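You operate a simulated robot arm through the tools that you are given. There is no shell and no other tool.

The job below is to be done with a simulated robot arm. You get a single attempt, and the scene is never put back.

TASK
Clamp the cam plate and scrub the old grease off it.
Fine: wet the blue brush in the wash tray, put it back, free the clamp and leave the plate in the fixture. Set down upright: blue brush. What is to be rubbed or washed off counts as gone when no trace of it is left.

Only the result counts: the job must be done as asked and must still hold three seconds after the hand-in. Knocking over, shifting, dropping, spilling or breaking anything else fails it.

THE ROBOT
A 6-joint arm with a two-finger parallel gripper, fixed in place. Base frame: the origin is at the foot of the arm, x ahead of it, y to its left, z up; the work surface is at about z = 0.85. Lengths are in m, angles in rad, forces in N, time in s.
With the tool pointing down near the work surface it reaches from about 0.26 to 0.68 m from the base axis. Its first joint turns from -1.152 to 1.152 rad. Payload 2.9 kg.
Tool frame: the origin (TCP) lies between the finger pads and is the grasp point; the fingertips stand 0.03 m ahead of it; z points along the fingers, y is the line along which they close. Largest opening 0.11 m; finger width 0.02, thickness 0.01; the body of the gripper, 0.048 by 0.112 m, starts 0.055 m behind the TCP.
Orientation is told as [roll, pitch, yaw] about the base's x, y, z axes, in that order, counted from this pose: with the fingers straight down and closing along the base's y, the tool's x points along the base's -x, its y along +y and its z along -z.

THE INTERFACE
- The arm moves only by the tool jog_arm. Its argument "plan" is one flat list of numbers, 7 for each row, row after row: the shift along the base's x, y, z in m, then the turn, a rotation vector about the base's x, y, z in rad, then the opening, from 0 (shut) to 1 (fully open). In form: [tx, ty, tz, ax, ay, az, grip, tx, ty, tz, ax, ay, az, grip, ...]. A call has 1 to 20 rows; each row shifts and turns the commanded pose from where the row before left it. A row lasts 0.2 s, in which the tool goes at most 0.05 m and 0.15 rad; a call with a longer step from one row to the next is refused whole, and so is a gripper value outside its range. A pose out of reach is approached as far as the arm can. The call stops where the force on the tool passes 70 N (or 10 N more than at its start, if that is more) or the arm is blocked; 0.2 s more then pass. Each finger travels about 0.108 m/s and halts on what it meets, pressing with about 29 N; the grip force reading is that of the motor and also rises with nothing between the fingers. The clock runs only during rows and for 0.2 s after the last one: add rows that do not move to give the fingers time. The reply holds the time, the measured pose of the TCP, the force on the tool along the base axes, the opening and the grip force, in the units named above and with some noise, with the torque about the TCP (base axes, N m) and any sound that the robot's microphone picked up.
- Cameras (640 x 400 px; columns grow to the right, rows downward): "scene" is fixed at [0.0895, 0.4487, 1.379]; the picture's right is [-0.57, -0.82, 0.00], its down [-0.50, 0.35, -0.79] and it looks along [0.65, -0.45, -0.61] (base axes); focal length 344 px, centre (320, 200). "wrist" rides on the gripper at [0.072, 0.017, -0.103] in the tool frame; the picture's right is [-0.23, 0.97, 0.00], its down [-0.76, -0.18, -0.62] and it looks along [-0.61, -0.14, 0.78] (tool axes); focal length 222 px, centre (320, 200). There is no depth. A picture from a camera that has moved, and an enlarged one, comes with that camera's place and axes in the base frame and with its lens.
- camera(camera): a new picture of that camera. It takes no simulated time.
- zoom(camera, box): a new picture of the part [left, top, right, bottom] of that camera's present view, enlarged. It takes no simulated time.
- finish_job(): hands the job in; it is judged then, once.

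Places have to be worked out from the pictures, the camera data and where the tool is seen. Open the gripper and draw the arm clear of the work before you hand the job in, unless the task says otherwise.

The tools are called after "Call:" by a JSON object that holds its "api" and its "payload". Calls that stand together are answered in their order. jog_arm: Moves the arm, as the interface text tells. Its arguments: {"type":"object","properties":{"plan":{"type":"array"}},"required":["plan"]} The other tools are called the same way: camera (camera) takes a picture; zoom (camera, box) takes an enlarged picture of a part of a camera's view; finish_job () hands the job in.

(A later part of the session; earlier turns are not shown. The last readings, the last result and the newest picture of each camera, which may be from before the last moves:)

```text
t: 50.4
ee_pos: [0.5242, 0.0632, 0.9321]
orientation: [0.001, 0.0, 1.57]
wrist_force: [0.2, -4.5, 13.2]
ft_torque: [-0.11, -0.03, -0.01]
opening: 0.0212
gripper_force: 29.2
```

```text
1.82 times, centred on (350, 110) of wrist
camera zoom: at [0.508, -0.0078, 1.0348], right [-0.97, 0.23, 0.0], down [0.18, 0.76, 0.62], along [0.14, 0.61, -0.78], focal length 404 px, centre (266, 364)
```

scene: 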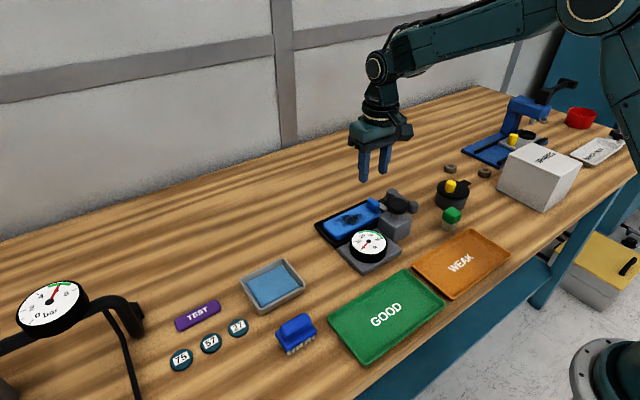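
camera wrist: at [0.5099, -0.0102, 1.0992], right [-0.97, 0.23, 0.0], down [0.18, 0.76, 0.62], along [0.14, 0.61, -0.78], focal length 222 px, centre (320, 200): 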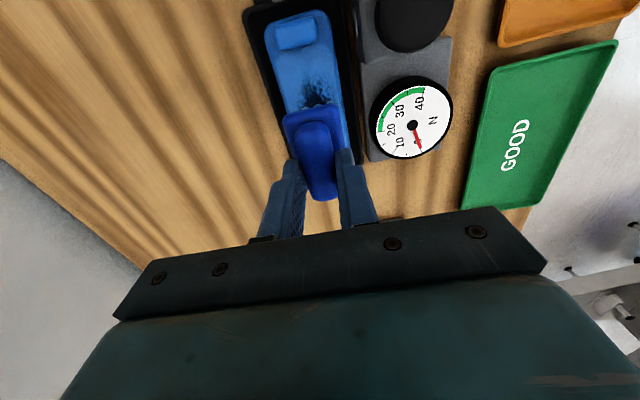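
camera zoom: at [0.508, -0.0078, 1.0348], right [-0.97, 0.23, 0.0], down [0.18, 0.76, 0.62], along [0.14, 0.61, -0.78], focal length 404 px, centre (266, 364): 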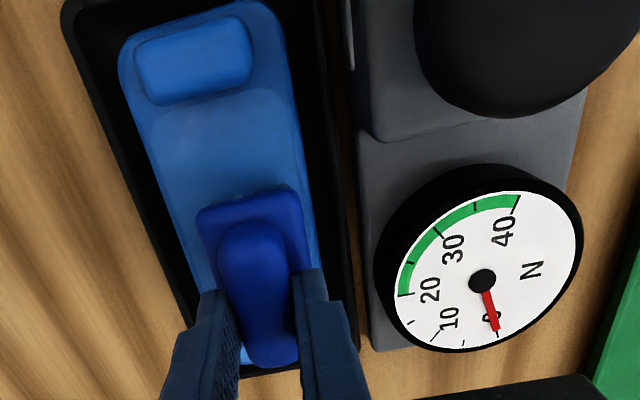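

The grease is coming off and the plate is steady. I'll continue with strokes offset in x to both sides to cover the whole patch.

Call:
{"api": "jog_arm", "payload": {"plan": [0.006, 0.006, 0, 0, 0, 0, 0, 0.006, 0.008, 0, 0, 0, 0, 0, 0, 0.01, 0, 0, 0, 0, 0, 0, -0.012, 0, 0, 0, 0, 0, 0, -0.012, 0, 0, 0, 0, 0, 0, -0.012, 0, 0, 0, 0, 0, 0, -0.012, 0, 0, 0, 0, 0, -0.008, 0, 0, 0, 0, 0, 0, -0.008, 0, 0, 0, 0, 0, 0, -0.008, 0, 0, 0, 0, 0, 0, 0, 0.012, 0, 0, 0, 0, 0, 0, 0.012, 0, 0, 0, 0, 0, 0, 0.012, 0, 0, 0, 0, 0, 0, 0.012, 0, 0, 0, 0, 0, 0.006, -0.012, 0, 0, 0, 0, 0, 0.006, -0.012, 0, 0, 0, 0, 0, 0, 0, 0, 0, 0, 0, 0]}}

Call:
{"api": "zoom", "payload": {"camera": "scene", "box": [300, 160, 420, 260]}}

Call:
{"api": "zoom", "payload": {"camera": "wrist", "box": [220, 0, 480, 220]}}

```text
t: 54.0
ee_pos: [0.5265, 0.0625, 0.9317]
orientation: [0.002, 0.001, 1.571]
wrist_force: [-1.0, 1.4, 3.0]
ft_torque: [0.21, -0.01, 0.02]
opening: 0.0211
gripper_force: 29.3
```

```text
4.00 times, centred on (360, 210) of scene
camera zoom: at [0.0894, 0.4487, 1.379], right [-0.57, -0.82, 0.0], down [-0.5, 0.35, -0.79], along [0.65, -0.45, -0.61], focal length 1375 px, centre (160, 160)
```

zoom: 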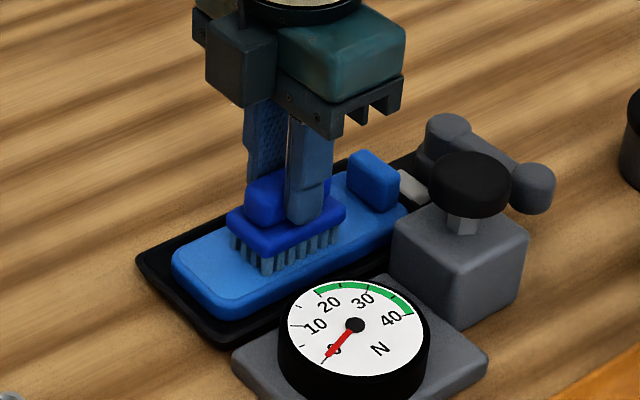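

```text
1.82 times, centred on (350, 110) of wrist
camera zoom: at [0.5092, -0.0095, 1.0345], right [-0.97, 0.23, 0.0], down [0.18, 0.76, 0.62], along [0.14, 0.61, -0.78], focal length 404 px, centre (266, 364)
```

zoom: 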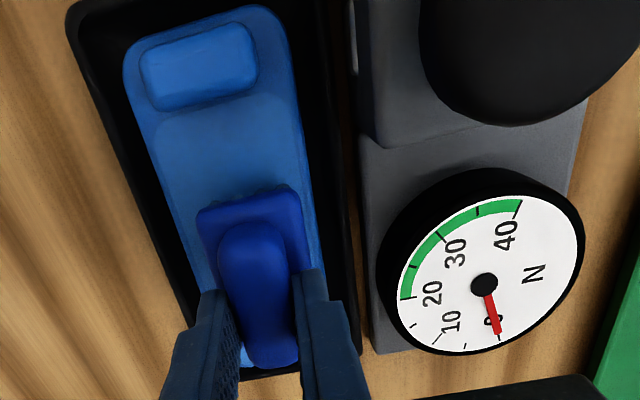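

The visible area looks clean. I'll lift the brush to inspect the whole plate.

Call:
{"api": "jog_arm", "payload": {"plan": [0, 0, 0.02, 0, 0, 0, 0, 0, 0, 0.03, 0, 0, 0, 0, 0, 0.03, 0.03, 0, 0, 0, 0, 0, 0, 0, 0, 0, 0, 0]}}

Call:
{"api": "zoom", "payload": {"camera": "scene", "box": [312, 192, 392, 245]}}

Call:
{"api": "camera", "payload": {"camera": "wrist"}}

Call:
{"api": "zoom", "payload": {"camera": "wrist", "box": [230, 0, 370, 120]}}

```text
t: 55.0
ee_pos: [0.5282, 0.0934, 1.0137]
orientation: [0.001, 0.0, 1.57]
wrist_force: [-0.5, -0.3, -0.8]
ft_torque: [0.0, 0.01, 0.0]
opening: 0.0209
gripper_force: 28.8
```

```text
7.55 times, centred on (352, 218) of scene
camera zoom: at [0.0895, 0.4487, 1.379], right [-0.57, -0.82, 0.0], down [-0.5, 0.35, -0.79], along [0.65, -0.45, -0.61], focal length 2594 px, centre (78, 60)
```

zoom: 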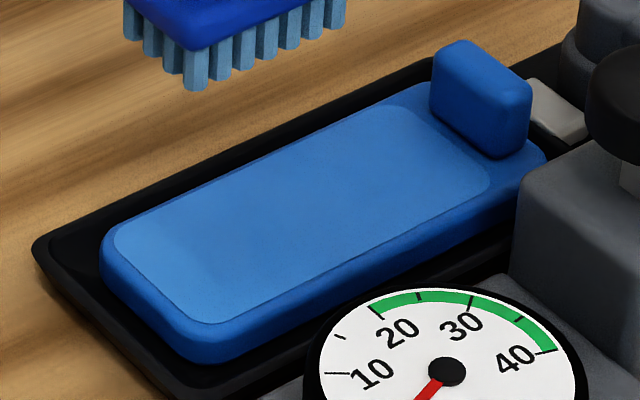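

```text
taken
camera wrist: at [0.5119, 0.0217, 1.1167], right [-0.97, 0.23, 0.0], down [0.18, 0.76, 0.62], along [0.14, 0.61, -0.78], focal length 222 px, centre (320, 200)
```

wrist: 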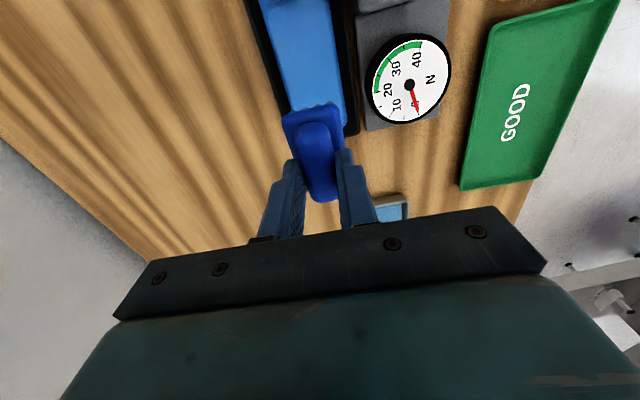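

```text
3.33 times, centred on (300, 60) of wrist
camera zoom: at [0.5119, 0.0217, 1.1167], right [-0.97, 0.23, 0.0], down [0.18, 0.76, 0.62], along [0.14, 0.61, -0.78], focal length 740 px, centre (387, 667)
```

zoom: 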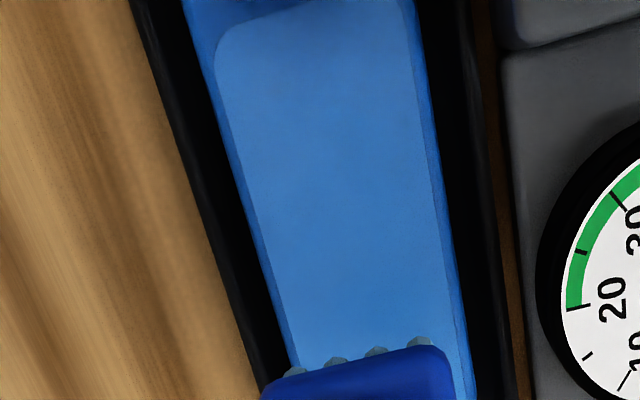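

The plate looks clean and hasn't moved. I'll check closely for faint traces before returning the brush.

Call:
{"api": "zoom", "payload": {"camera": "scene", "box": [322, 200, 352, 236]}}

Call:
{"api": "zoom", "payload": {"camera": "scene", "box": [345, 198, 378, 230]}}

```text
11.11 times, centred on (337, 218) of scene
camera zoom: at [0.0895, 0.4487, 1.379], right [-0.57, -0.82, 0.0], down [-0.5, 0.35, -0.79], along [0.65, -0.45, -0.61], focal length 3819 px, centre (131, 0)
```

zoom: 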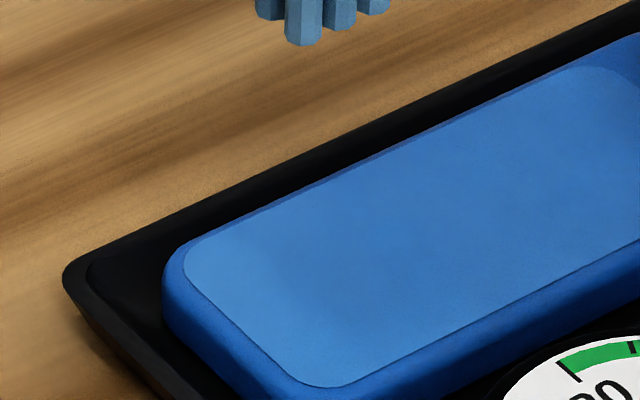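

```text
12.50 times, centred on (362, 214) of scene
camera zoom: at [0.0895, 0.4487, 1.379], right [-0.57, -0.82, 0.0], down [-0.5, 0.35, -0.79], along [0.65, -0.45, -0.61], focal length 4297 px, centre (-199, 25)
```

zoom: 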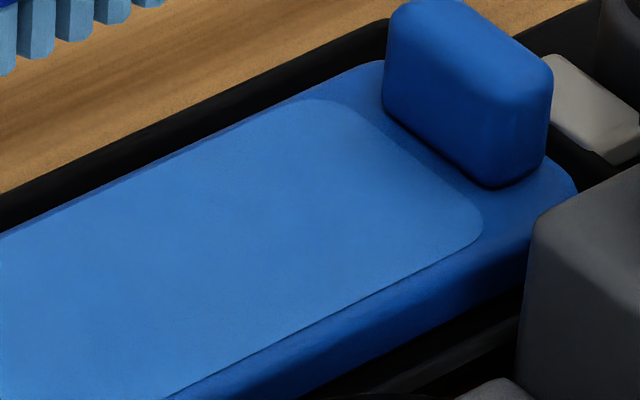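

It looks clean, but there's a soft shadow from the gripper. I'll move the brush away toward the tray side and look again under normal light.

Call:
{"api": "jog_arm", "payload": {"plan": [-0.02, 0.04, 0, 0, 0, 0, 0, -0.02, 0.045, 0, 0, 0, 0, 0, -0.02, 0.045, 0, 0, 0, 0, 0, -0.02, 0.045, 0, 0, 0, 0, 0, -0.02, 0.03, 0, 0, 0, 0, 0, 0, 0, 0, 0, 0, 0, 0]}}

Call:
{"api": "zoom", "payload": {"camera": "scene", "box": [312, 192, 392, 245]}}

Call:
{"api": "zoom", "payload": {"camera": "scene", "box": [322, 200, 352, 236]}}

Call:
{"api": "camera", "payload": {"camera": "scene"}}

```text
t: 56.4
ee_pos: [0.4251, 0.3002, 1.0113]
orientation: [-0.002, 0.0, 1.571]
wrist_force: [-1.1, 0.0, -0.4]
ft_torque: [0.03, -0.02, 0.02]
opening: 0.0208
gripper_force: 28.5
```

```text
7.55 times, centred on (352, 218) of scene
camera zoom: at [0.0894, 0.4487, 1.379], right [-0.57, -0.82, 0.0], down [-0.5, 0.35, -0.79], along [0.65, -0.45, -0.61], focal length 2594 px, centre (78, 60)
```

zoom: 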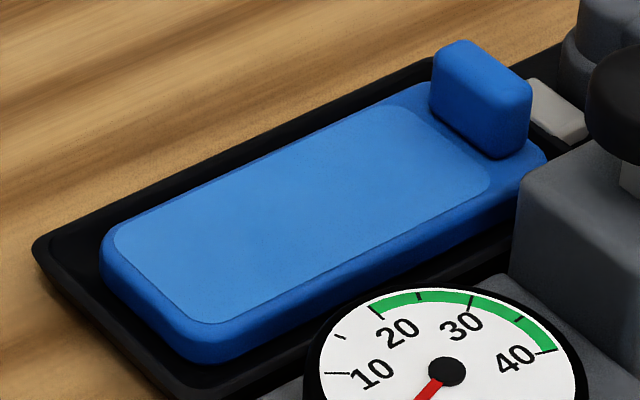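

```text
11.11 times, centred on (337, 218) of scene
camera zoom: at [0.0894, 0.4487, 1.379], right [-0.57, -0.82, 0.0], down [-0.5, 0.35, -0.79], along [0.65, -0.45, -0.61], focal length 3819 px, centre (131, 0)
```

zoom: 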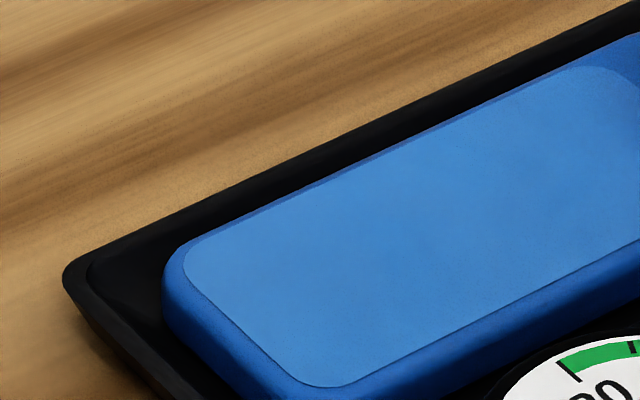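

```text
taken
```

scene: 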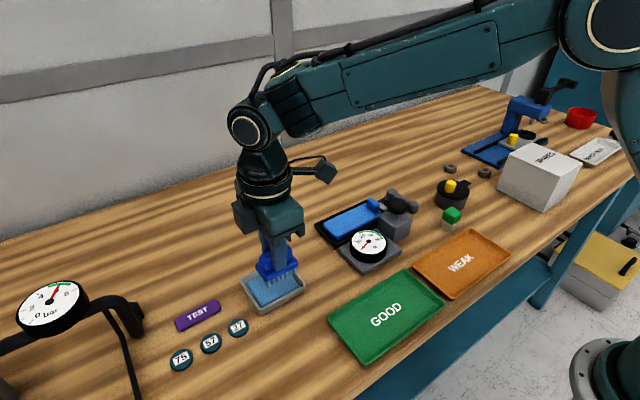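

The plate is uniformly clean. Before deciding on an extra pass, I'll check how the brush sits in the grip.

Call:
{"api": "zoom", "payload": {"camera": "scene", "box": [220, 210, 330, 320]}}

Call:
{"api": "zoom", "payload": {"camera": "wrist", "box": [230, 60, 410, 230]}}

Call:
{"api": "zoom", "payload": {"camera": "wrist", "box": [300, 0, 480, 100]}}

```text
3.64 times, centred on (275, 265) of scene
camera zoom: at [0.0894, 0.4487, 1.379], right [-0.57, -0.82, 0.0], down [-0.5, 0.35, -0.79], along [0.65, -0.45, -0.61], focal length 1250 px, centre (484, -36)
```

zoom: 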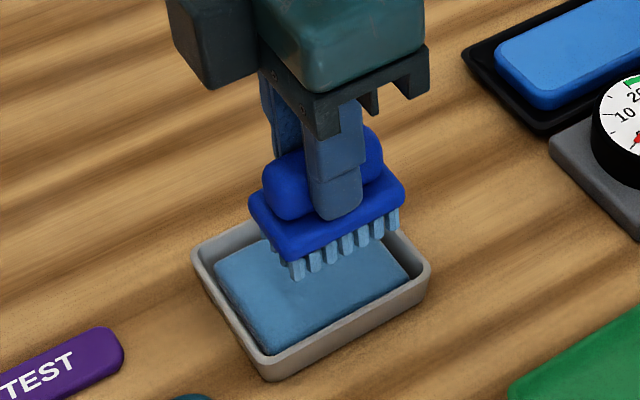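

```text
2.35 times, centred on (320, 145) of wrist
camera zoom: at [0.4087, 0.2281, 1.1152], right [-0.97, 0.23, 0.0], down [0.18, 0.76, 0.62], along [0.14, 0.61, -0.78], focal length 523 px, centre (320, 329)
```

zoom: 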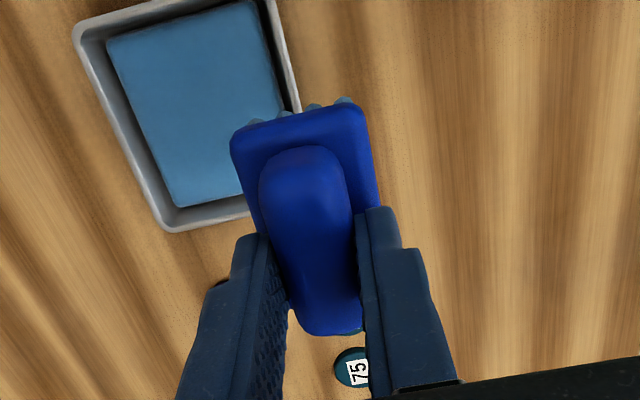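

```text
3.56 times, centred on (390, 50) of wrist
camera zoom: at [0.4087, 0.2281, 1.1152], right [-0.97, 0.23, 0.0], down [0.18, 0.76, 0.62], along [0.14, 0.61, -0.78], focal length 790 px, centre (71, 733)
```

zoom: 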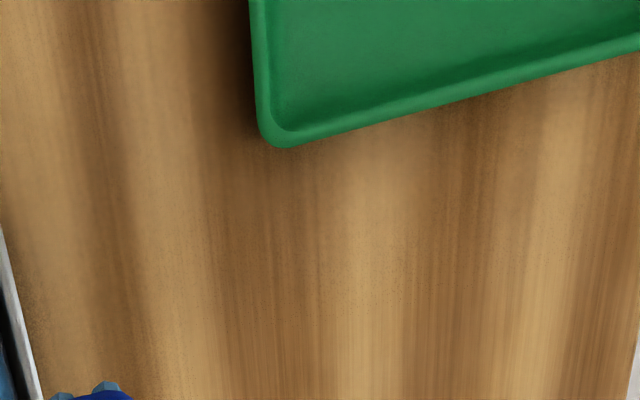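

The brush has tipped slightly in the grip, by about 0.08 rad. Pressing it on the wash pad will re-square and re-wet it, and then I can do one more thorough pass to be safe. I'll go over the tray now.

Call:
{"api": "jog_arm", "payload": {"plan": [0.023, -0.005, 0, 0, 0, 0, 0, 0.023, -0.005, -0.005, 0, 0, 0, 0, 0, 0, -0.03, 0, 0, 0, 0, 0, 0, -0.03, 0, 0, 0, 0, 0, 0, 0, 0, 0, 0, 0]}}

Call:
{"api": "zoom", "payload": {"camera": "scene", "box": [220, 220, 330, 320]}}

```text
t: 57.6
ee_pos: [0.4726, 0.2891, 0.9461]
orientation: [0.0, 0.0, 1.572]
wrist_force: [0.2, -0.9, 0.3]
ft_torque: [-0.01, 0.0, 0.02]
opening: 0.0209
gripper_force: 28.8
```

```text
4.00 times, centred on (275, 270) of scene
camera zoom: at [0.0895, 0.4487, 1.379], right [-0.57, -0.82, 0.0], down [-0.5, 0.35, -0.79], along [0.65, -0.45, -0.61], focal length 1375 px, centre (500, -80)
```

zoom: 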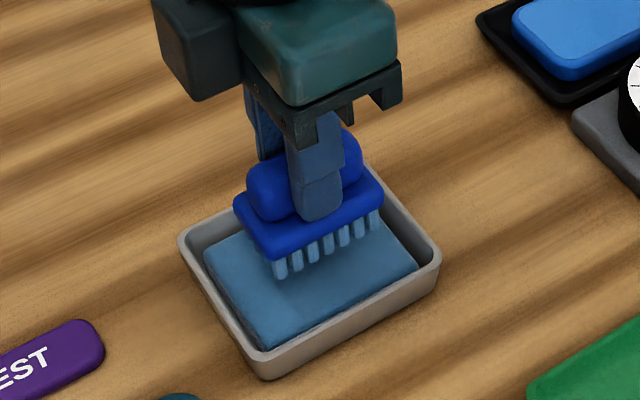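

I'll press down onto the pad gently to re-wet and re-square the brush.

Call:
{"api": "jog_arm", "payload": {"plan": [0, 0, -0.005, 0, 0, 0, 0, 0, 0, -0.005, 0, 0, 0, 0, 0, 0, -0.004, 0, 0, 0, 0, 0, 0, -0.003, 0, 0, 0, 0, 0, 0, -0.001, 0, 0, 0, 0, 0, 0, 0, 0, 0, 0, 0]}}

Call:
{"api": "zoom", "payload": {"camera": "scene", "box": [220, 220, 330, 320]}}

```text
t: 59.0
ee_pos: [0.4728, 0.2879, 0.9289]
orientation: [0.001, 0.001, 1.569]
wrist_force: [-0.2, -0.6, -0.9]
ft_torque: [-0.02, 0.02, 0.02]
opening: 0.0211
gripper_force: 29.1
```

```text
4.00 times, centred on (275, 270) of scene
camera zoom: at [0.0895, 0.4487, 1.379], right [-0.57, -0.82, 0.0], down [-0.5, 0.35, -0.79], along [0.65, -0.45, -0.61], focal length 1375 px, centre (500, -80)
```

zoom: 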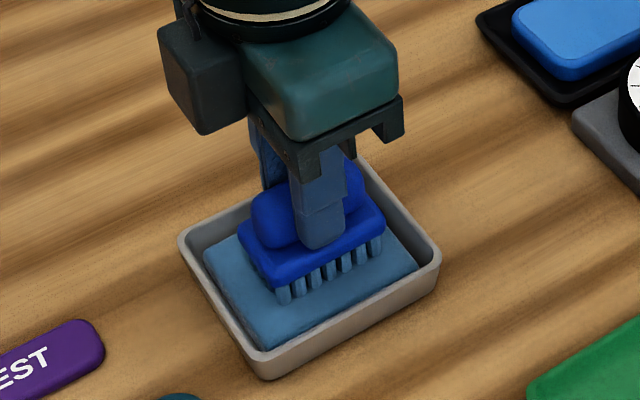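

No contact yet — the brush has ridden up slightly in the grip. I'll go a few more millimetres.

Call:
{"api": "jog_arm", "payload": {"plan": [0, 0, -0.0015, 0, 0, 0, 0, 0, 0, -0.0015, 0, 0, 0, 0, 0, 0, -0.0015, 0, 0, 0, 0, 0, 0, 0, 0, 0, 0, 0]}}

Call:
{"api": "zoom", "payload": {"camera": "scene", "box": [220, 220, 330, 320]}}

```text
t: 60.0
ee_pos: [0.4728, 0.2891, 0.9263]
orientation: [-0.005, -0.004, 1.571]
wrist_force: [0.5, 1.1, 21.4]
ft_torque: [0.09, 0.05, 0.02]
opening: 0.0211
gripper_force: 28.8
```

```text
4.00 times, centred on (275, 270) of scene
camera zoom: at [0.0892, 0.4485, 1.379], right [-0.57, -0.82, 0.0], down [-0.5, 0.35, -0.79], along [0.65, -0.45, -0.61], focal length 1375 px, centre (500, -80)
```

zoom: 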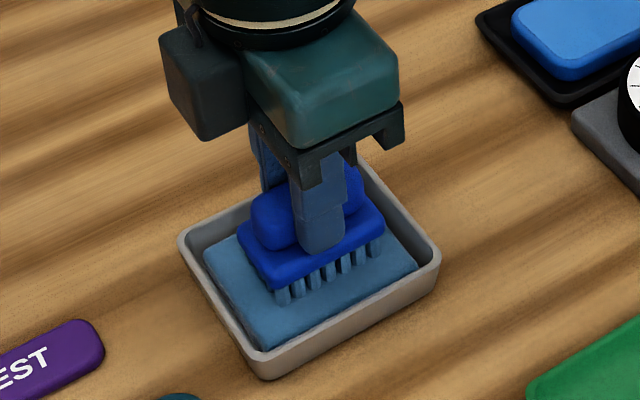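

The brush is re-wet and squared (21 N). I'll lift and return over the plate for another pass.

Call:
{"api": "jog_arm", "payload": {"plan": [0, 0, 0.012, 0, 0, 0, 0, 0, 0, 0.025, 0, 0, 0, 0, 0, 0, 0.035, 0, 0, 0, 0, 0.009, -0.035, 0, 0, 0, 0, 0, 0.01, -0.04, 0, 0, 0, 0, 0, 0.01, -0.04, 0, 0, 0, 0, 0, 0.01, -0.04, 0, 0, 0, 0, 0, 0.01, -0.04, 0, 0, 0, 0, 0, 0.006, -0.032, 0, 0, 0, 0, 0, 0, 0, -0.025, 0, 0, 0, 0, 0, 0, -0.025, 0, 0, 0, 0, 0, 0, -0.01, 0, 0, 0, 0, 0, 0, 0, 0, 0, 0, 0]}}

Call:
{"api": "zoom", "payload": {"camera": "scene", "box": [300, 160, 420, 260]}}

```text
t: 62.8
ee_pos: [0.527, 0.062, 0.9358]
orientation: [0.0, -0.001, 1.569]
wrist_force: [0.0, 0.1, -0.1]
ft_torque: [-0.03, -0.03, -0.01]
opening: 0.021
gripper_force: 29.3
```

```text
4.00 times, centred on (360, 210) of scene
camera zoom: at [0.0895, 0.4487, 1.379], right [-0.57, -0.82, 0.0], down [-0.5, 0.35, -0.79], along [0.65, -0.45, -0.61], focal length 1375 px, centre (160, 160)
```

zoom: 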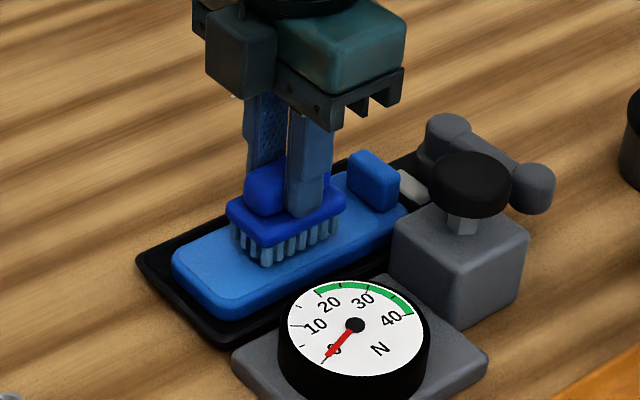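

I'll step down to contact at roughly TCP z ≈ 0.929.

Call:
{"api": "jog_arm", "payload": {"plan": [0, 0, -0.003, 0, 0, 0, 0, 0, 0, -0.003, 0, 0, 0, 0, 0, 0, -0.002, 0, 0, 0, 0, 0, 0, 0, 0, 0, 0, 0]}}

```text
t: 63.8
ee_pos: [0.528, 0.0628, 0.928]
orientation: [0.0, 0.002, 1.57]
wrist_force: [-2.2, -1.6, 13.2]
ft_torque: [0.16, 0.18, 0.04]
opening: 0.021
gripper_force: 29.1
```

At 13 N of contact, I'll run a full pass at x = 0.527, 0.539 and 0.515.

Call:
{"api": "jog_arm", "payload": {"plan": [0, 0.012, 0, 0, 0, 0, 0, 0, 0.012, 0, 0, 0, 0, 0, 0, -0.0125, 0, 0, 0, 0, 0, 0, -0.0125, 0, 0, 0, 0, 0, 0, -0.0125, 0, 0, 0, 0, 0, 0, -0.0125, 0, 0, 0, 0, 0, 0.006, 0, 0, 0, 0, 0, 0, 0.006, 0, 0, 0, 0, 0, 0, 0, 0.0125, 0, 0, 0, 0, 0, 0, 0.0125, 0, 0, 0, 0, 0, 0, 0.0125, 0, 0, 0, 0, 0, 0, 0.0125, 0, 0, 0, 0, 0, -0.008, 0, 0, 0, 0, 0, 0, -0.008, 0, 0, 0, 0, 0, 0, -0.008, 0, 0, 0, 0, 0, 0, 0, -0.0125, 0, 0, 0, 0, 0, 0, -0.0125, 0, 0, 0, 0, 0, 0, -0.0125, 0, 0, 0, 0, 0, 0, -0.0125, 0, 0, 0, 0, 0, 0, 0, 0, 0, 0, 0, 0]}}

Call:
{"api": "zoom", "payload": {"camera": "scene", "box": [300, 160, 420, 260]}}

```text
t: 68.0
ee_pos: [0.5134, 0.0351, 0.9275]
orientation: [0.003, -0.001, 1.572]
wrist_force: [-0.6, 3.1, 6.2]
ft_torque: [0.31, -0.03, 0.01]
opening: 0.0213
gripper_force: 29.0
```

```text
4.00 times, centred on (360, 210) of scene
camera zoom: at [0.0893, 0.4487, 1.3789], right [-0.57, -0.82, 0.0], down [-0.5, 0.35, -0.79], along [0.65, -0.45, -0.61], focal length 1375 px, centre (160, 160)
```

zoom: 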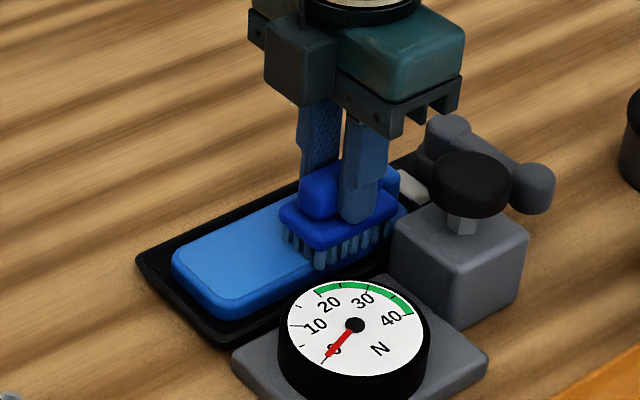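

The pass is done. I'll finish with a short +y stroke, lift, and carry the brush above its home position at (0.3644, 0.3071).

Call:
{"api": "jog_arm", "payload": {"plan": [0.004, 0.0125, 0, 0, 0, 0, 0, 0.004, 0.0125, 0, 0, 0, 0, 0, 0, 0, 0.015, 0, 0, 0, 0, 0, 0, 0.03, 0, 0, 0, 0, 0, 0, 0.03, 0, 0, 0, 0, -0.02, 0.032, 0, 0, 0, 0, 0, -0.02, 0.032, 0, 0, 0, 0, 0, -0.022, 0.035, 0, 0, 0, 0, 0, -0.022, 0.036, 0, 0, 0, 0, 0, -0.022, 0.036, 0, 0, 0, 0, 0, -0.022, 0.036, 0, 0, 0, 0, 0, -0.022, 0.034, 0, 0, 0, 0, 0, -0.007, 0.005, 0, 0, 0, 0, 0, 0, 0, 0, 0, 0, 0, 0]}}

Call:
{"api": "zoom", "payload": {"camera": "scene", "box": [312, 192, 392, 245]}}

Call:
{"api": "zoom", "payload": {"camera": "scene", "box": [240, 240, 360, 360]}}

Call:
{"api": "camera", "payload": {"camera": "wrist"}}

```text
t: 71.0
ee_pos: [0.3657, 0.3084, 1.0019]
orientation: [-0.002, 0.001, 1.57]
wrist_force: [0.2, 0.2, -0.4]
ft_torque: [0.02, -0.01, 0.02]
opening: 0.0212
gripper_force: 29.4
```

```text
7.55 times, centred on (352, 218) of scene
camera zoom: at [0.0894, 0.4487, 1.379], right [-0.57, -0.82, 0.0], down [-0.5, 0.35, -0.79], along [0.65, -0.45, -0.61], focal length 2594 px, centre (78, 60)
```

zoom: 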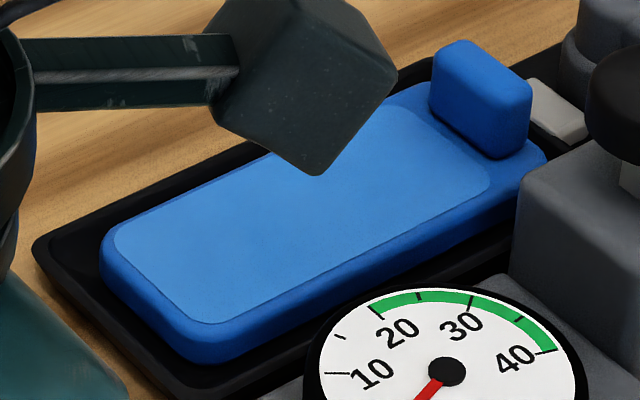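

```text
3.33 times, centred on (300, 300) of scene
camera zoom: at [0.0894, 0.4487, 1.379], right [-0.57, -0.82, 0.0], down [-0.5, 0.35, -0.79], along [0.65, -0.45, -0.61], focal length 1146 px, centre (387, -133)
```

zoom: 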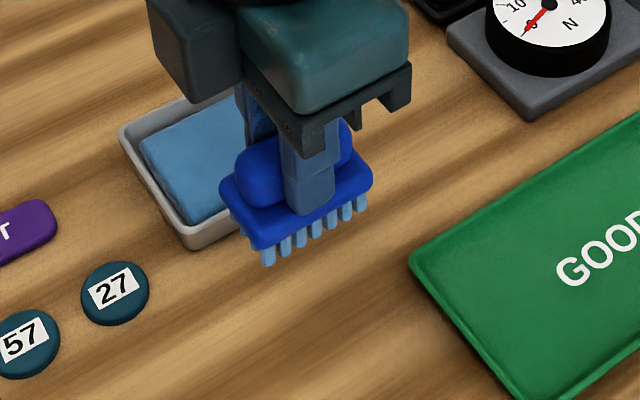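

```text
taken
camera wrist: at [0.35, 0.2349, 1.1051], right [-0.97, 0.23, 0.0], down [0.18, 0.76, 0.62], along [0.14, 0.61, -0.78], focal length 222 px, centre (320, 200)
```

wrist: 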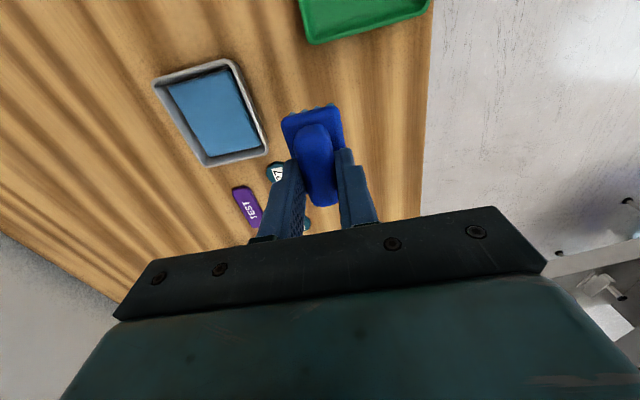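

The brush hangs level again, with bristles spanning y≈0.282–0.330 just like at home. I'll lower it to just above the bench.

Call:
{"api": "jog_arm", "payload": {"plan": [-0.001, -0.001, -0.03, 0, 0, 0, 0, 0, 0, -0.03, 0, 0, 0, 0, 0, 0, -0.02, 0, 0, 0, 0, 0, 0, -0.006, 0, 0, 0, 0, 0, 0, 0, 0, 0, 0, 0]}}

Call:
{"api": "zoom", "payload": {"camera": "scene", "box": [260, 280, 350, 370]}}

```text
t: 72.2
ee_pos: [0.3675, 0.3061, 0.9185]
orientation: [-0.001, 0.002, 1.572]
wrist_force: [-0.1, 0.0, -0.2]
ft_torque: [-0.01, -0.01, -0.02]
opening: 0.021
gripper_force: 29.1
```

```text
4.44 times, centred on (305, 325) of scene
camera zoom: at [0.0895, 0.4487, 1.379], right [-0.57, -0.82, 0.0], down [-0.5, 0.35, -0.79], along [0.65, -0.45, -0.61], focal length 1528 px, centre (387, -356)
```

zoom: 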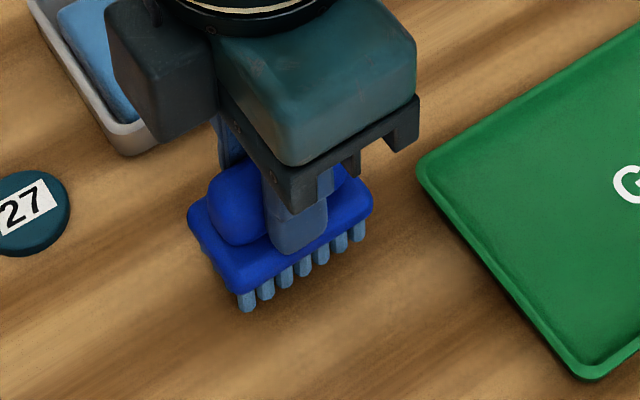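

It lines up with the home image. I'll lower the last millimetres slowly to contact.

Call:
{"api": "jog_arm", "payload": {"plan": [0, 0, -0.004, 0, 0, 0, 0, 0, 0, -0.002, 0, 0, 0, 0, 0, 0, -0.0015, 0, 0, 0, 0, 0, 0, 0, 0, 0, 0, 0]}}

Call:
{"api": "zoom", "payload": {"camera": "scene", "box": [260, 280, 350, 370]}}

```text
t: 73.2
ee_pos: [0.3661, 0.3056, 0.9109]
orientation: [0.0, 0.0, 1.57]
wrist_force: [-0.4, -0.7, -0.2]
ft_torque: [-0.01, -0.01, -0.03]
opening: 0.021
gripper_force: 29.1
```

```text
4.44 times, centred on (305, 325) of scene
camera zoom: at [0.0895, 0.4487, 1.379], right [-0.57, -0.82, 0.0], down [-0.5, 0.35, -0.79], along [0.65, -0.45, -0.61], focal length 1528 px, centre (387, -356)
```

zoom: 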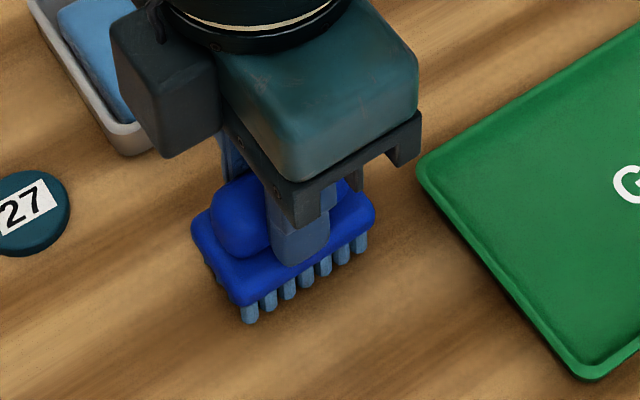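

A few millimetres remain, judging by the home image. I'll continue down until there is contact.

Call:
{"api": "jog_arm", "payload": {"plan": [0, 0, -0.0015, 0, 0, 0, 0, 0, 0, -0.0015, 0, 0, 0, 0, 0, 0, 0, 0, 0, 0, 0]}}

Call:
{"api": "zoom", "payload": {"camera": "scene", "box": [260, 280, 350, 370]}}

```text
t: 74.0
ee_pos: [0.3658, 0.3061, 0.9059]
orientation: [0.0, 0.0, 1.571]
wrist_force: [-0.8, -0.4, -0.7]
ft_torque: [0.0, -0.01, 0.01]
opening: 0.0212
gripper_force: 29.2
```

```text
4.44 times, centred on (305, 325) of scene
camera zoom: at [0.0895, 0.4487, 1.379], right [-0.57, -0.82, 0.0], down [-0.5, 0.35, -0.79], along [0.65, -0.45, -0.61], focal length 1528 px, centre (387, -356)
```

zoom: 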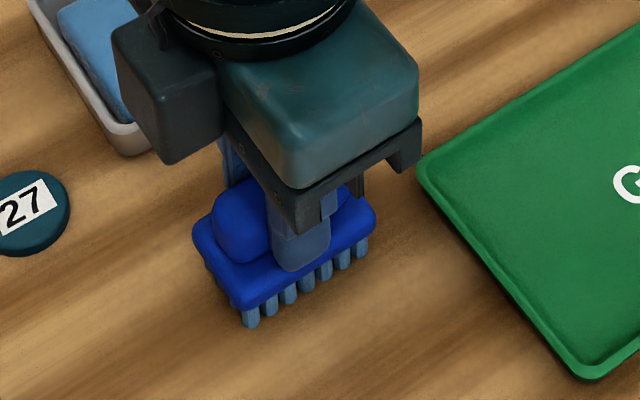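

Still free; about 2–3 mm remain. I'll continue.

Call:
{"api": "jog_arm", "payload": {"plan": [0, 0, -0.001, 0, 0, 0, 0, 0, 0, -0.001, 0, 0, 0, 0, 0, 0, 0, 0, 0, 0, 0]}}

Call:
{"api": "zoom", "payload": {"camera": "scene", "box": [260, 280, 350, 370]}}

```text
t: 74.8
ee_pos: [0.3662, 0.3055, 0.9052]
orientation: [-0.003, -0.002, 1.572]
wrist_force: [-2.3, -1.7, 23.7]
ft_torque: [-0.04, 0.13, -0.01]
opening: 0.021
gripper_force: 29.1
```

```text
4.44 times, centred on (305, 325) of scene
camera zoom: at [0.0892, 0.4484, 1.3791], right [-0.57, -0.82, 0.0], down [-0.5, 0.35, -0.79], along [0.65, -0.45, -0.61], focal length 1528 px, centre (387, -356)
```

zoom: 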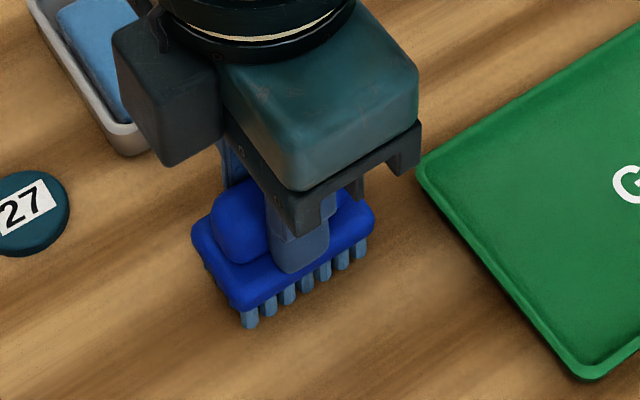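

It's in contact with the bench (24 N) and within about 2 mm of its original spot. I'll lift slightly, correct by (-1.5, +2) mm, set down lightly, and release.

Call:
{"api": "jog_arm", "payload": {"plan": [0, 0, 0.005, 0, 0, 0, 0, -0.0015, 0.002, 0, 0, 0, 0, 0, 0, 0, -0.002, 0, 0, 0, 0, 0, 0, -0.0013, 0, 0, 0, 0, 0, 0, 0, 0, 0, 0, 0]}}

Call:
{"api": "zoom", "payload": {"camera": "scene", "box": [260, 280, 350, 370]}}

```text
t: 76.0
ee_pos: [0.3631, 0.3069, 0.9063]
orientation: [0.001, 0.0, 1.57]
wrist_force: [0.1, 0.2, 0.1]
ft_torque: [0.0, 0.01, 0.03]
opening: 0.021
gripper_force: 28.9
```

```text
4.44 times, centred on (305, 325) of scene
camera zoom: at [0.0895, 0.4487, 1.379], right [-0.57, -0.82, 0.0], down [-0.5, 0.35, -0.79], along [0.65, -0.45, -0.61], focal length 1528 px, centre (387, -356)
```

zoom: 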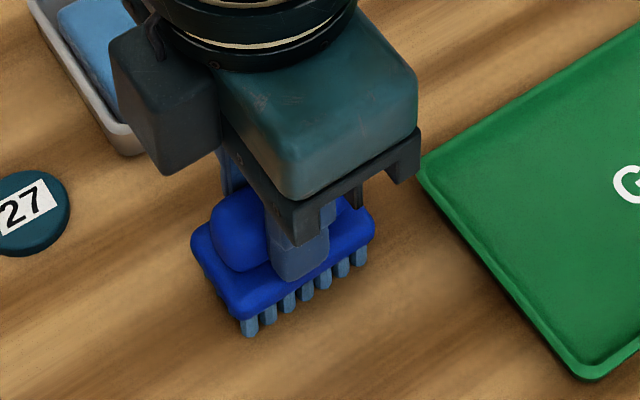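

It's a fraction of a millimetre above the bench. I'll touch down lightly and open the fingers a little.

Call:
{"api": "jog_arm", "payload": {"plan": [0, 0, -0.0008, 0, 0, 0, 0, 0, 0, 0, 0, 0, 0, 0, 0, 0, 0, 0, 0, 0, 0.25, 0, 0, 0, 0, 0, 0, 0.35, 0, 0, 0, 0, 0, 0, 0.45, 0, 0, 0, 0, 0, 0, 0.45]}}

Call:
{"api": "zoom", "payload": {"camera": "scene", "box": [260, 280, 350, 370]}}

Call:
{"api": "zoom", "payload": {"camera": "wrist", "box": [230, 60, 410, 230]}}

```text
t: 77.4
ee_pos: [0.3636, 0.3072, 0.9055]
orientation: [0.0, -0.001, 1.574]
wrist_force: [0.5, 0.2, 0.0]
ft_torque: [0.03, -0.01, 0.0]
opening: 0.0493
gripper_force: 0.1
```

```text
4.44 times, centred on (305, 325) of scene
camera zoom: at [0.0895, 0.4487, 1.379], right [-0.57, -0.82, 0.0], down [-0.5, 0.35, -0.79], along [0.65, -0.45, -0.61], focal length 1528 px, centre (387, -356)
```

zoom: 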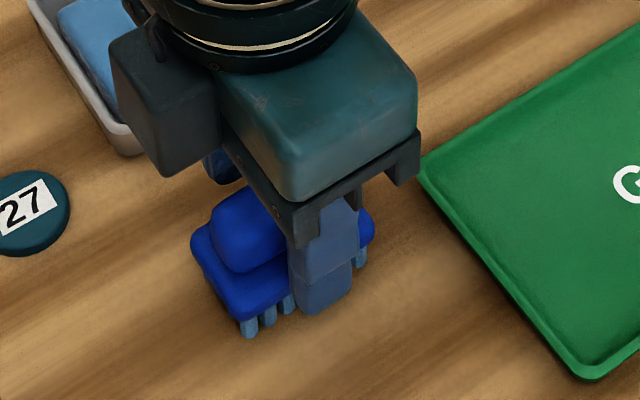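

```text
2.35 times, centred on (320, 145) of wrist
camera zoom: at [0.347, 0.2352, 1.0089], right [-0.97, 0.23, 0.0], down [0.18, 0.76, 0.62], along [0.14, 0.61, -0.78], focal length 523 px, centre (320, 329)
```

zoom: 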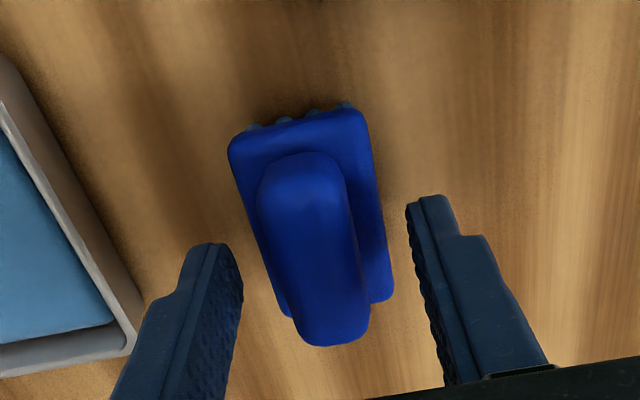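

The brush is standing upright at home. I'll raise straight up and travel to above the lever end, turning back to yaw 0.

Call:
{"api": "jog_arm", "payload": {"plan": [0, 0, 0.03, 0, 0, 0, 0.5, 0, 0, 0.045, 0, 0, 0, 0.5, 0, 0, 0.045, 0, 0, 0, 0.5, 0.0088, -0.0343, 0, 0, 0, -0.1428, 0.45, 0.0088, -0.0343, 0, 0, 0, -0.1428, 0.45, 0.0088, -0.0343, 0, 0, 0, -0.1428, 0.45, 0.0088, -0.0343, 0, 0, 0, -0.1428, 0.4, 0.0088, -0.0343, 0, 0, 0, -0.1428, 0.4, 0.0088, -0.0343, 0, 0, 0, -0.1428, 0.37, 0.0088, -0.0343, 0, 0, 0, -0.1428, 0.37, 0.0088, -0.0343, 0, 0, 0, -0.1428, 0.37, 0.0088, -0.0343, 0, 0, 0, -0.1428, 0.37, 0.0088, -0.0343, 0, 0, 0, -0.1428, 0.37, 0.0088, -0.0343, 0, 0, 0, -0.1428, 0.37, 0, 0, 0, 0, 0, 0, 0.37]}}

Call:
{"api": "camera", "payload": {"camera": "scene"}}

Call:
{"api": "zoom", "payload": {"camera": "scene", "box": [260, 280, 350, 370]}}

Call:
{"api": "camera", "payload": {"camera": "wrist"}}

```text
t: 80.6
ee_pos: [0.461, -0.0699, 1.0259]
orientation: [0.0, 0.0, -0.001]
wrist_force: [0.1, -0.9, 0.4]
ft_torque: [0.0, -0.01, 0.01]
opening: 0.0409
gripper_force: 0.1
```

```text
taken
```

scene: 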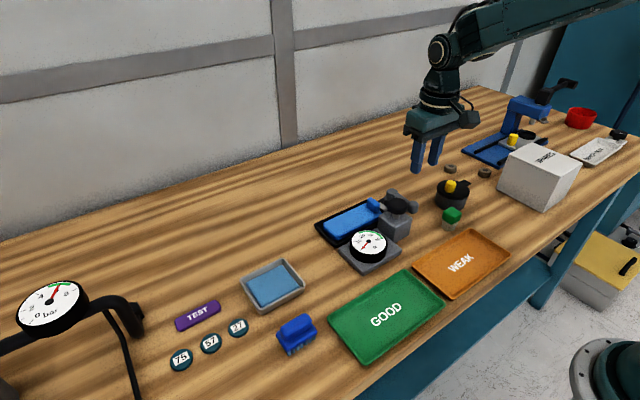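

```text
4.44 times, centred on (305, 325) of scene
camera zoom: at [0.0895, 0.4487, 1.379], right [-0.57, -0.82, 0.0], down [-0.5, 0.35, -0.79], along [0.65, -0.45, -0.61], focal length 1528 px, centre (387, -356)
```

zoom: 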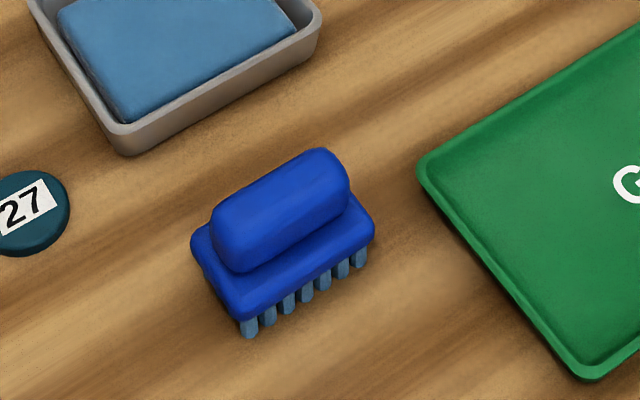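

```text
taken
camera wrist: at [0.3873, -0.0524, 1.1288], right [0.23, 0.97, 0.0], down [0.76, -0.18, 0.62], along [0.61, -0.14, -0.78], focal length 222 px, centre (320, 200)
```

wrist: 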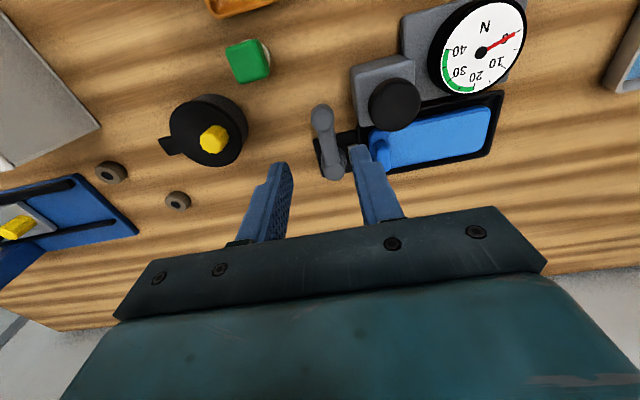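

The brush stands upright at home and the plate is clean. I'll now lower to straddle the lever end, checking alignment midway.

Call:
{"api": "jog_arm", "payload": {"plan": [0, 0, -0.04, 0, 0, 0, 0.37, 0, 0, -0.04, 0, 0, 0, 0.37, 0, 0, -0.01, 0, 0, 0, 0.37, 0, 0, 0, 0, 0, 0, 0.37]}}

Call:
{"api": "zoom", "payload": {"camera": "wrist", "box": [200, 60, 440, 220]}}

Call:
{"api": "zoom", "payload": {"camera": "scene", "box": [340, 150, 460, 240]}}

```text
t: 81.6
ee_pos: [0.4598, -0.0681, 0.9348]
orientation: [0.0, -0.001, -0.001]
wrist_force: [-0.1, 0.2, 0.0]
ft_torque: [0.02, -0.04, 0.02]
opening: 0.0407
gripper_force: 0.0
```

```text
2.50 times, centred on (320, 140) of wrist
camera zoom: at [0.387, -0.0509, 1.038], right [0.23, 0.97, 0.0], down [0.76, -0.18, 0.62], along [0.61, -0.14, -0.78], focal length 555 px, centre (320, 350)
```

zoom: 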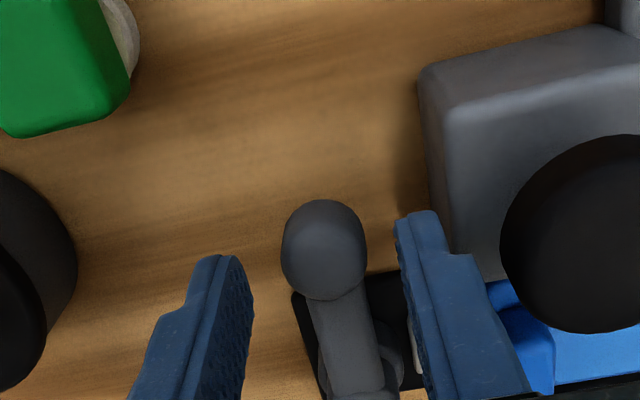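

```text
4.44 times, centred on (400, 195) of scene
camera zoom: at [0.0895, 0.4487, 1.379], right [-0.57, -0.82, 0.0], down [-0.5, 0.35, -0.79], along [0.65, -0.45, -0.61], focal length 1528 px, centre (-36, 222)
```

zoom: 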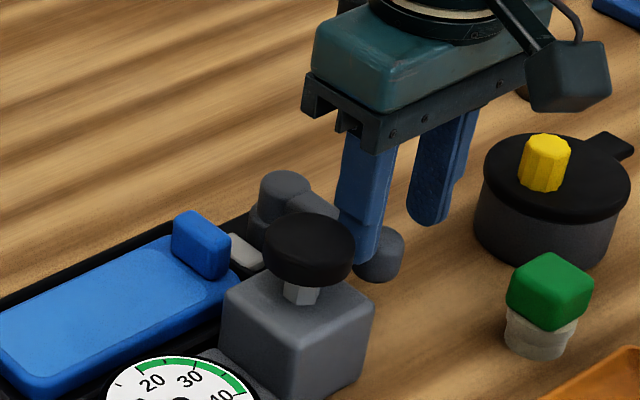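

The alignment is good. I'll lower the last 32 mm and then start pushing the lever back toward -y.

Call:
{"api": "jog_arm", "payload": {"plan": [0, -0.001, -0.016, 0, 0, 0, 0.37, 0, 0, -0.016, 0, 0, 0, 0.37, 0, 0, 0, 0, 0, 0, 0.32, 0, 0, 0, 0, 0, 0, 0.32]}}

Call:
{"api": "zoom", "payload": {"camera": "wrist", "box": [200, 60, 440, 220]}}

```text
t: 82.6
ee_pos: [0.4596, -0.0701, 0.9027]
orientation: [0.0, -0.001, 0.001]
wrist_force: [0.2, -0.1, 0.7]
ft_torque: [0.02, 0.0, -0.01]
opening: 0.0355
gripper_force: 0.0
```

```text
2.50 times, centred on (320, 140) of wrist
camera zoom: at [0.3872, -0.0535, 1.0062], right [0.23, 0.97, 0.0], down [0.76, -0.18, 0.62], along [0.61, -0.14, -0.78], focal length 555 px, centre (320, 350)
```

zoom: 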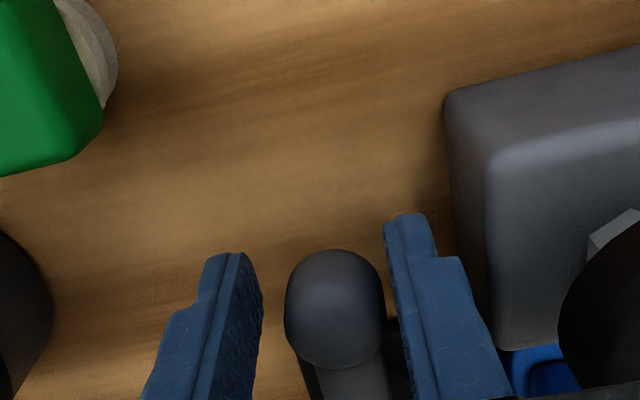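

I'll follow the arc back (counter-clockwise), four steps first, checking that the lever follows.

Call:
{"api": "jog_arm", "payload": {"plan": [0.0009, -0.0088, 0, 0, 0, 0.13, 0.32, 0.0022, -0.0086, 0, 0, 0, 0.13, 0.32, 0.0032, -0.0082, 0, 0, 0, 0.13, 0.32, 0.0042, -0.0078, 0, 0, 0, 0.13, 0.32, 0, 0, 0, 0, 0, 0, 0.32]}}

Call:
{"api": "zoom", "payload": {"camera": "wrist", "box": [200, 60, 440, 220]}}

Call:
{"api": "zoom", "payload": {"camera": "scene", "box": [310, 150, 450, 270]}}

```text
t: 83.8
ee_pos: [0.4707, -0.1031, 0.9039]
orientation: [0.001, -0.001, 0.523]
wrist_force: [-0.2, 0.2, -0.6]
ft_torque: [0.02, 0.0, 0.0]
opening: 0.0355
gripper_force: 0.8
```

```text
2.50 times, centred on (320, 140) of wrist
camera zoom: at [0.3999, -0.1242, 1.007], right [-0.29, 0.96, 0.0], down [0.75, 0.23, 0.62], along [0.6, 0.18, -0.78], focal length 555 px, centre (320, 350)
```

zoom: 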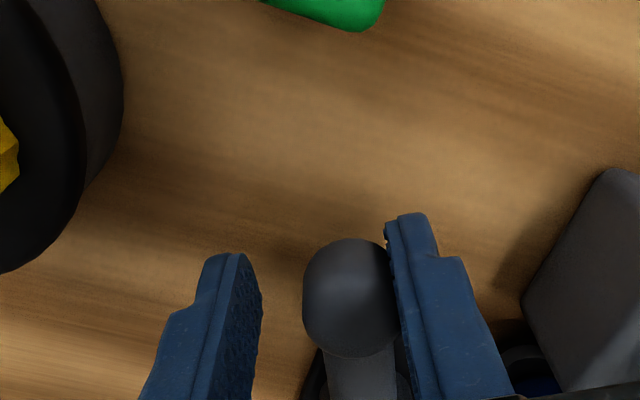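

```text
3.33 times, centred on (380, 210) of scene
camera zoom: at [0.0895, 0.4487, 1.379], right [-0.57, -0.82, 0.0], down [-0.5, 0.35, -0.79], along [0.65, -0.45, -0.61], focal length 1146 px, centre (120, 167)
```

zoom: 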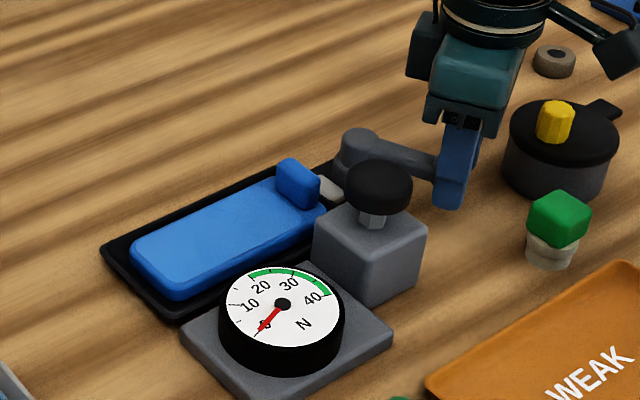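

The lever follows freely. I'll continue along the arc to the starting orientation, pointing -y.

Call:
{"api": "jog_arm", "payload": {"plan": [0.0052, -0.0071, 0, 0, 0, 0.13, 0.32, 0.0061, -0.0064, 0, 0, 0, 0.13, 0.32, 0.0069, -0.0055, 0, 0, 0, 0.13, 0.32, 0.0075, -0.0047, 0, 0, 0, 0.13, 0.32, 0.0081, -0.0036, 0, 0, 0, 0.13, 0.32, 0.0084, -0.0025, 0, 0, 0, 0.13, 0.32, 0, 0, 0, 0, 0, 0, 0.32]}}

Call:
{"api": "zoom", "payload": {"camera": "wrist", "box": [200, 60, 440, 220]}}

Call:
{"api": "zoom", "payload": {"camera": "scene", "box": [310, 150, 450, 270]}}

```text
t: 85.4
ee_pos: [0.5131, -0.1336, 0.9054]
orientation: [0.0, 0.0, 1.301]
wrist_force: [-2.0, -0.2, -0.2]
ft_torque: [0.01, 0.02, 0.01]
opening: 0.0357
gripper_force: 0.5
```

```text
2.50 times, centred on (320, 140) of wrist
camera zoom: at [0.4777, -0.1983, 1.0079], right [-0.88, 0.48, 0.0], down [0.37, 0.69, 0.62], along [0.3, 0.55, -0.78], focal length 555 px, centre (320, 350)
```

zoom: 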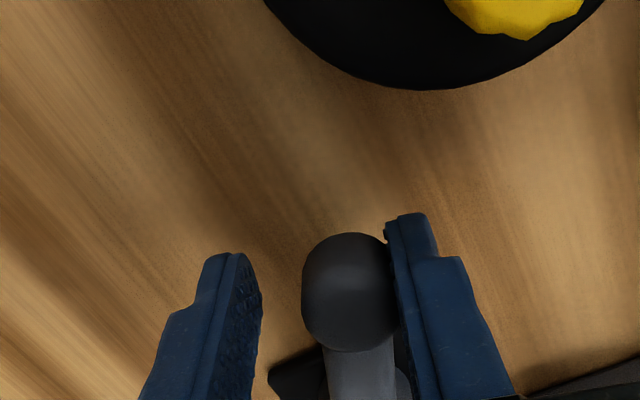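

```text
3.33 times, centred on (380, 210) of scene
camera zoom: at [0.0894, 0.4487, 1.379], right [-0.57, -0.82, 0.0], down [-0.5, 0.35, -0.79], along [0.65, -0.45, -0.61], focal length 1146 px, centre (120, 167)
```

zoom: 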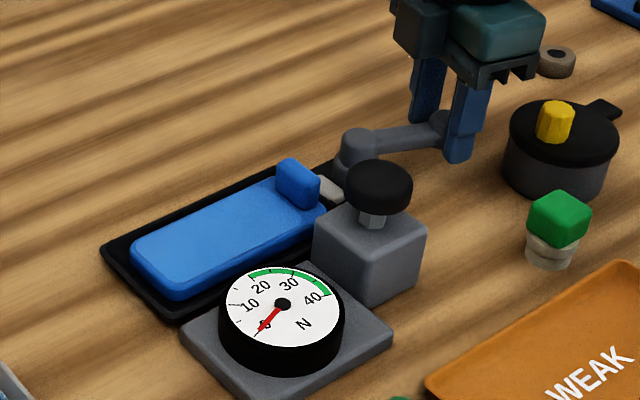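

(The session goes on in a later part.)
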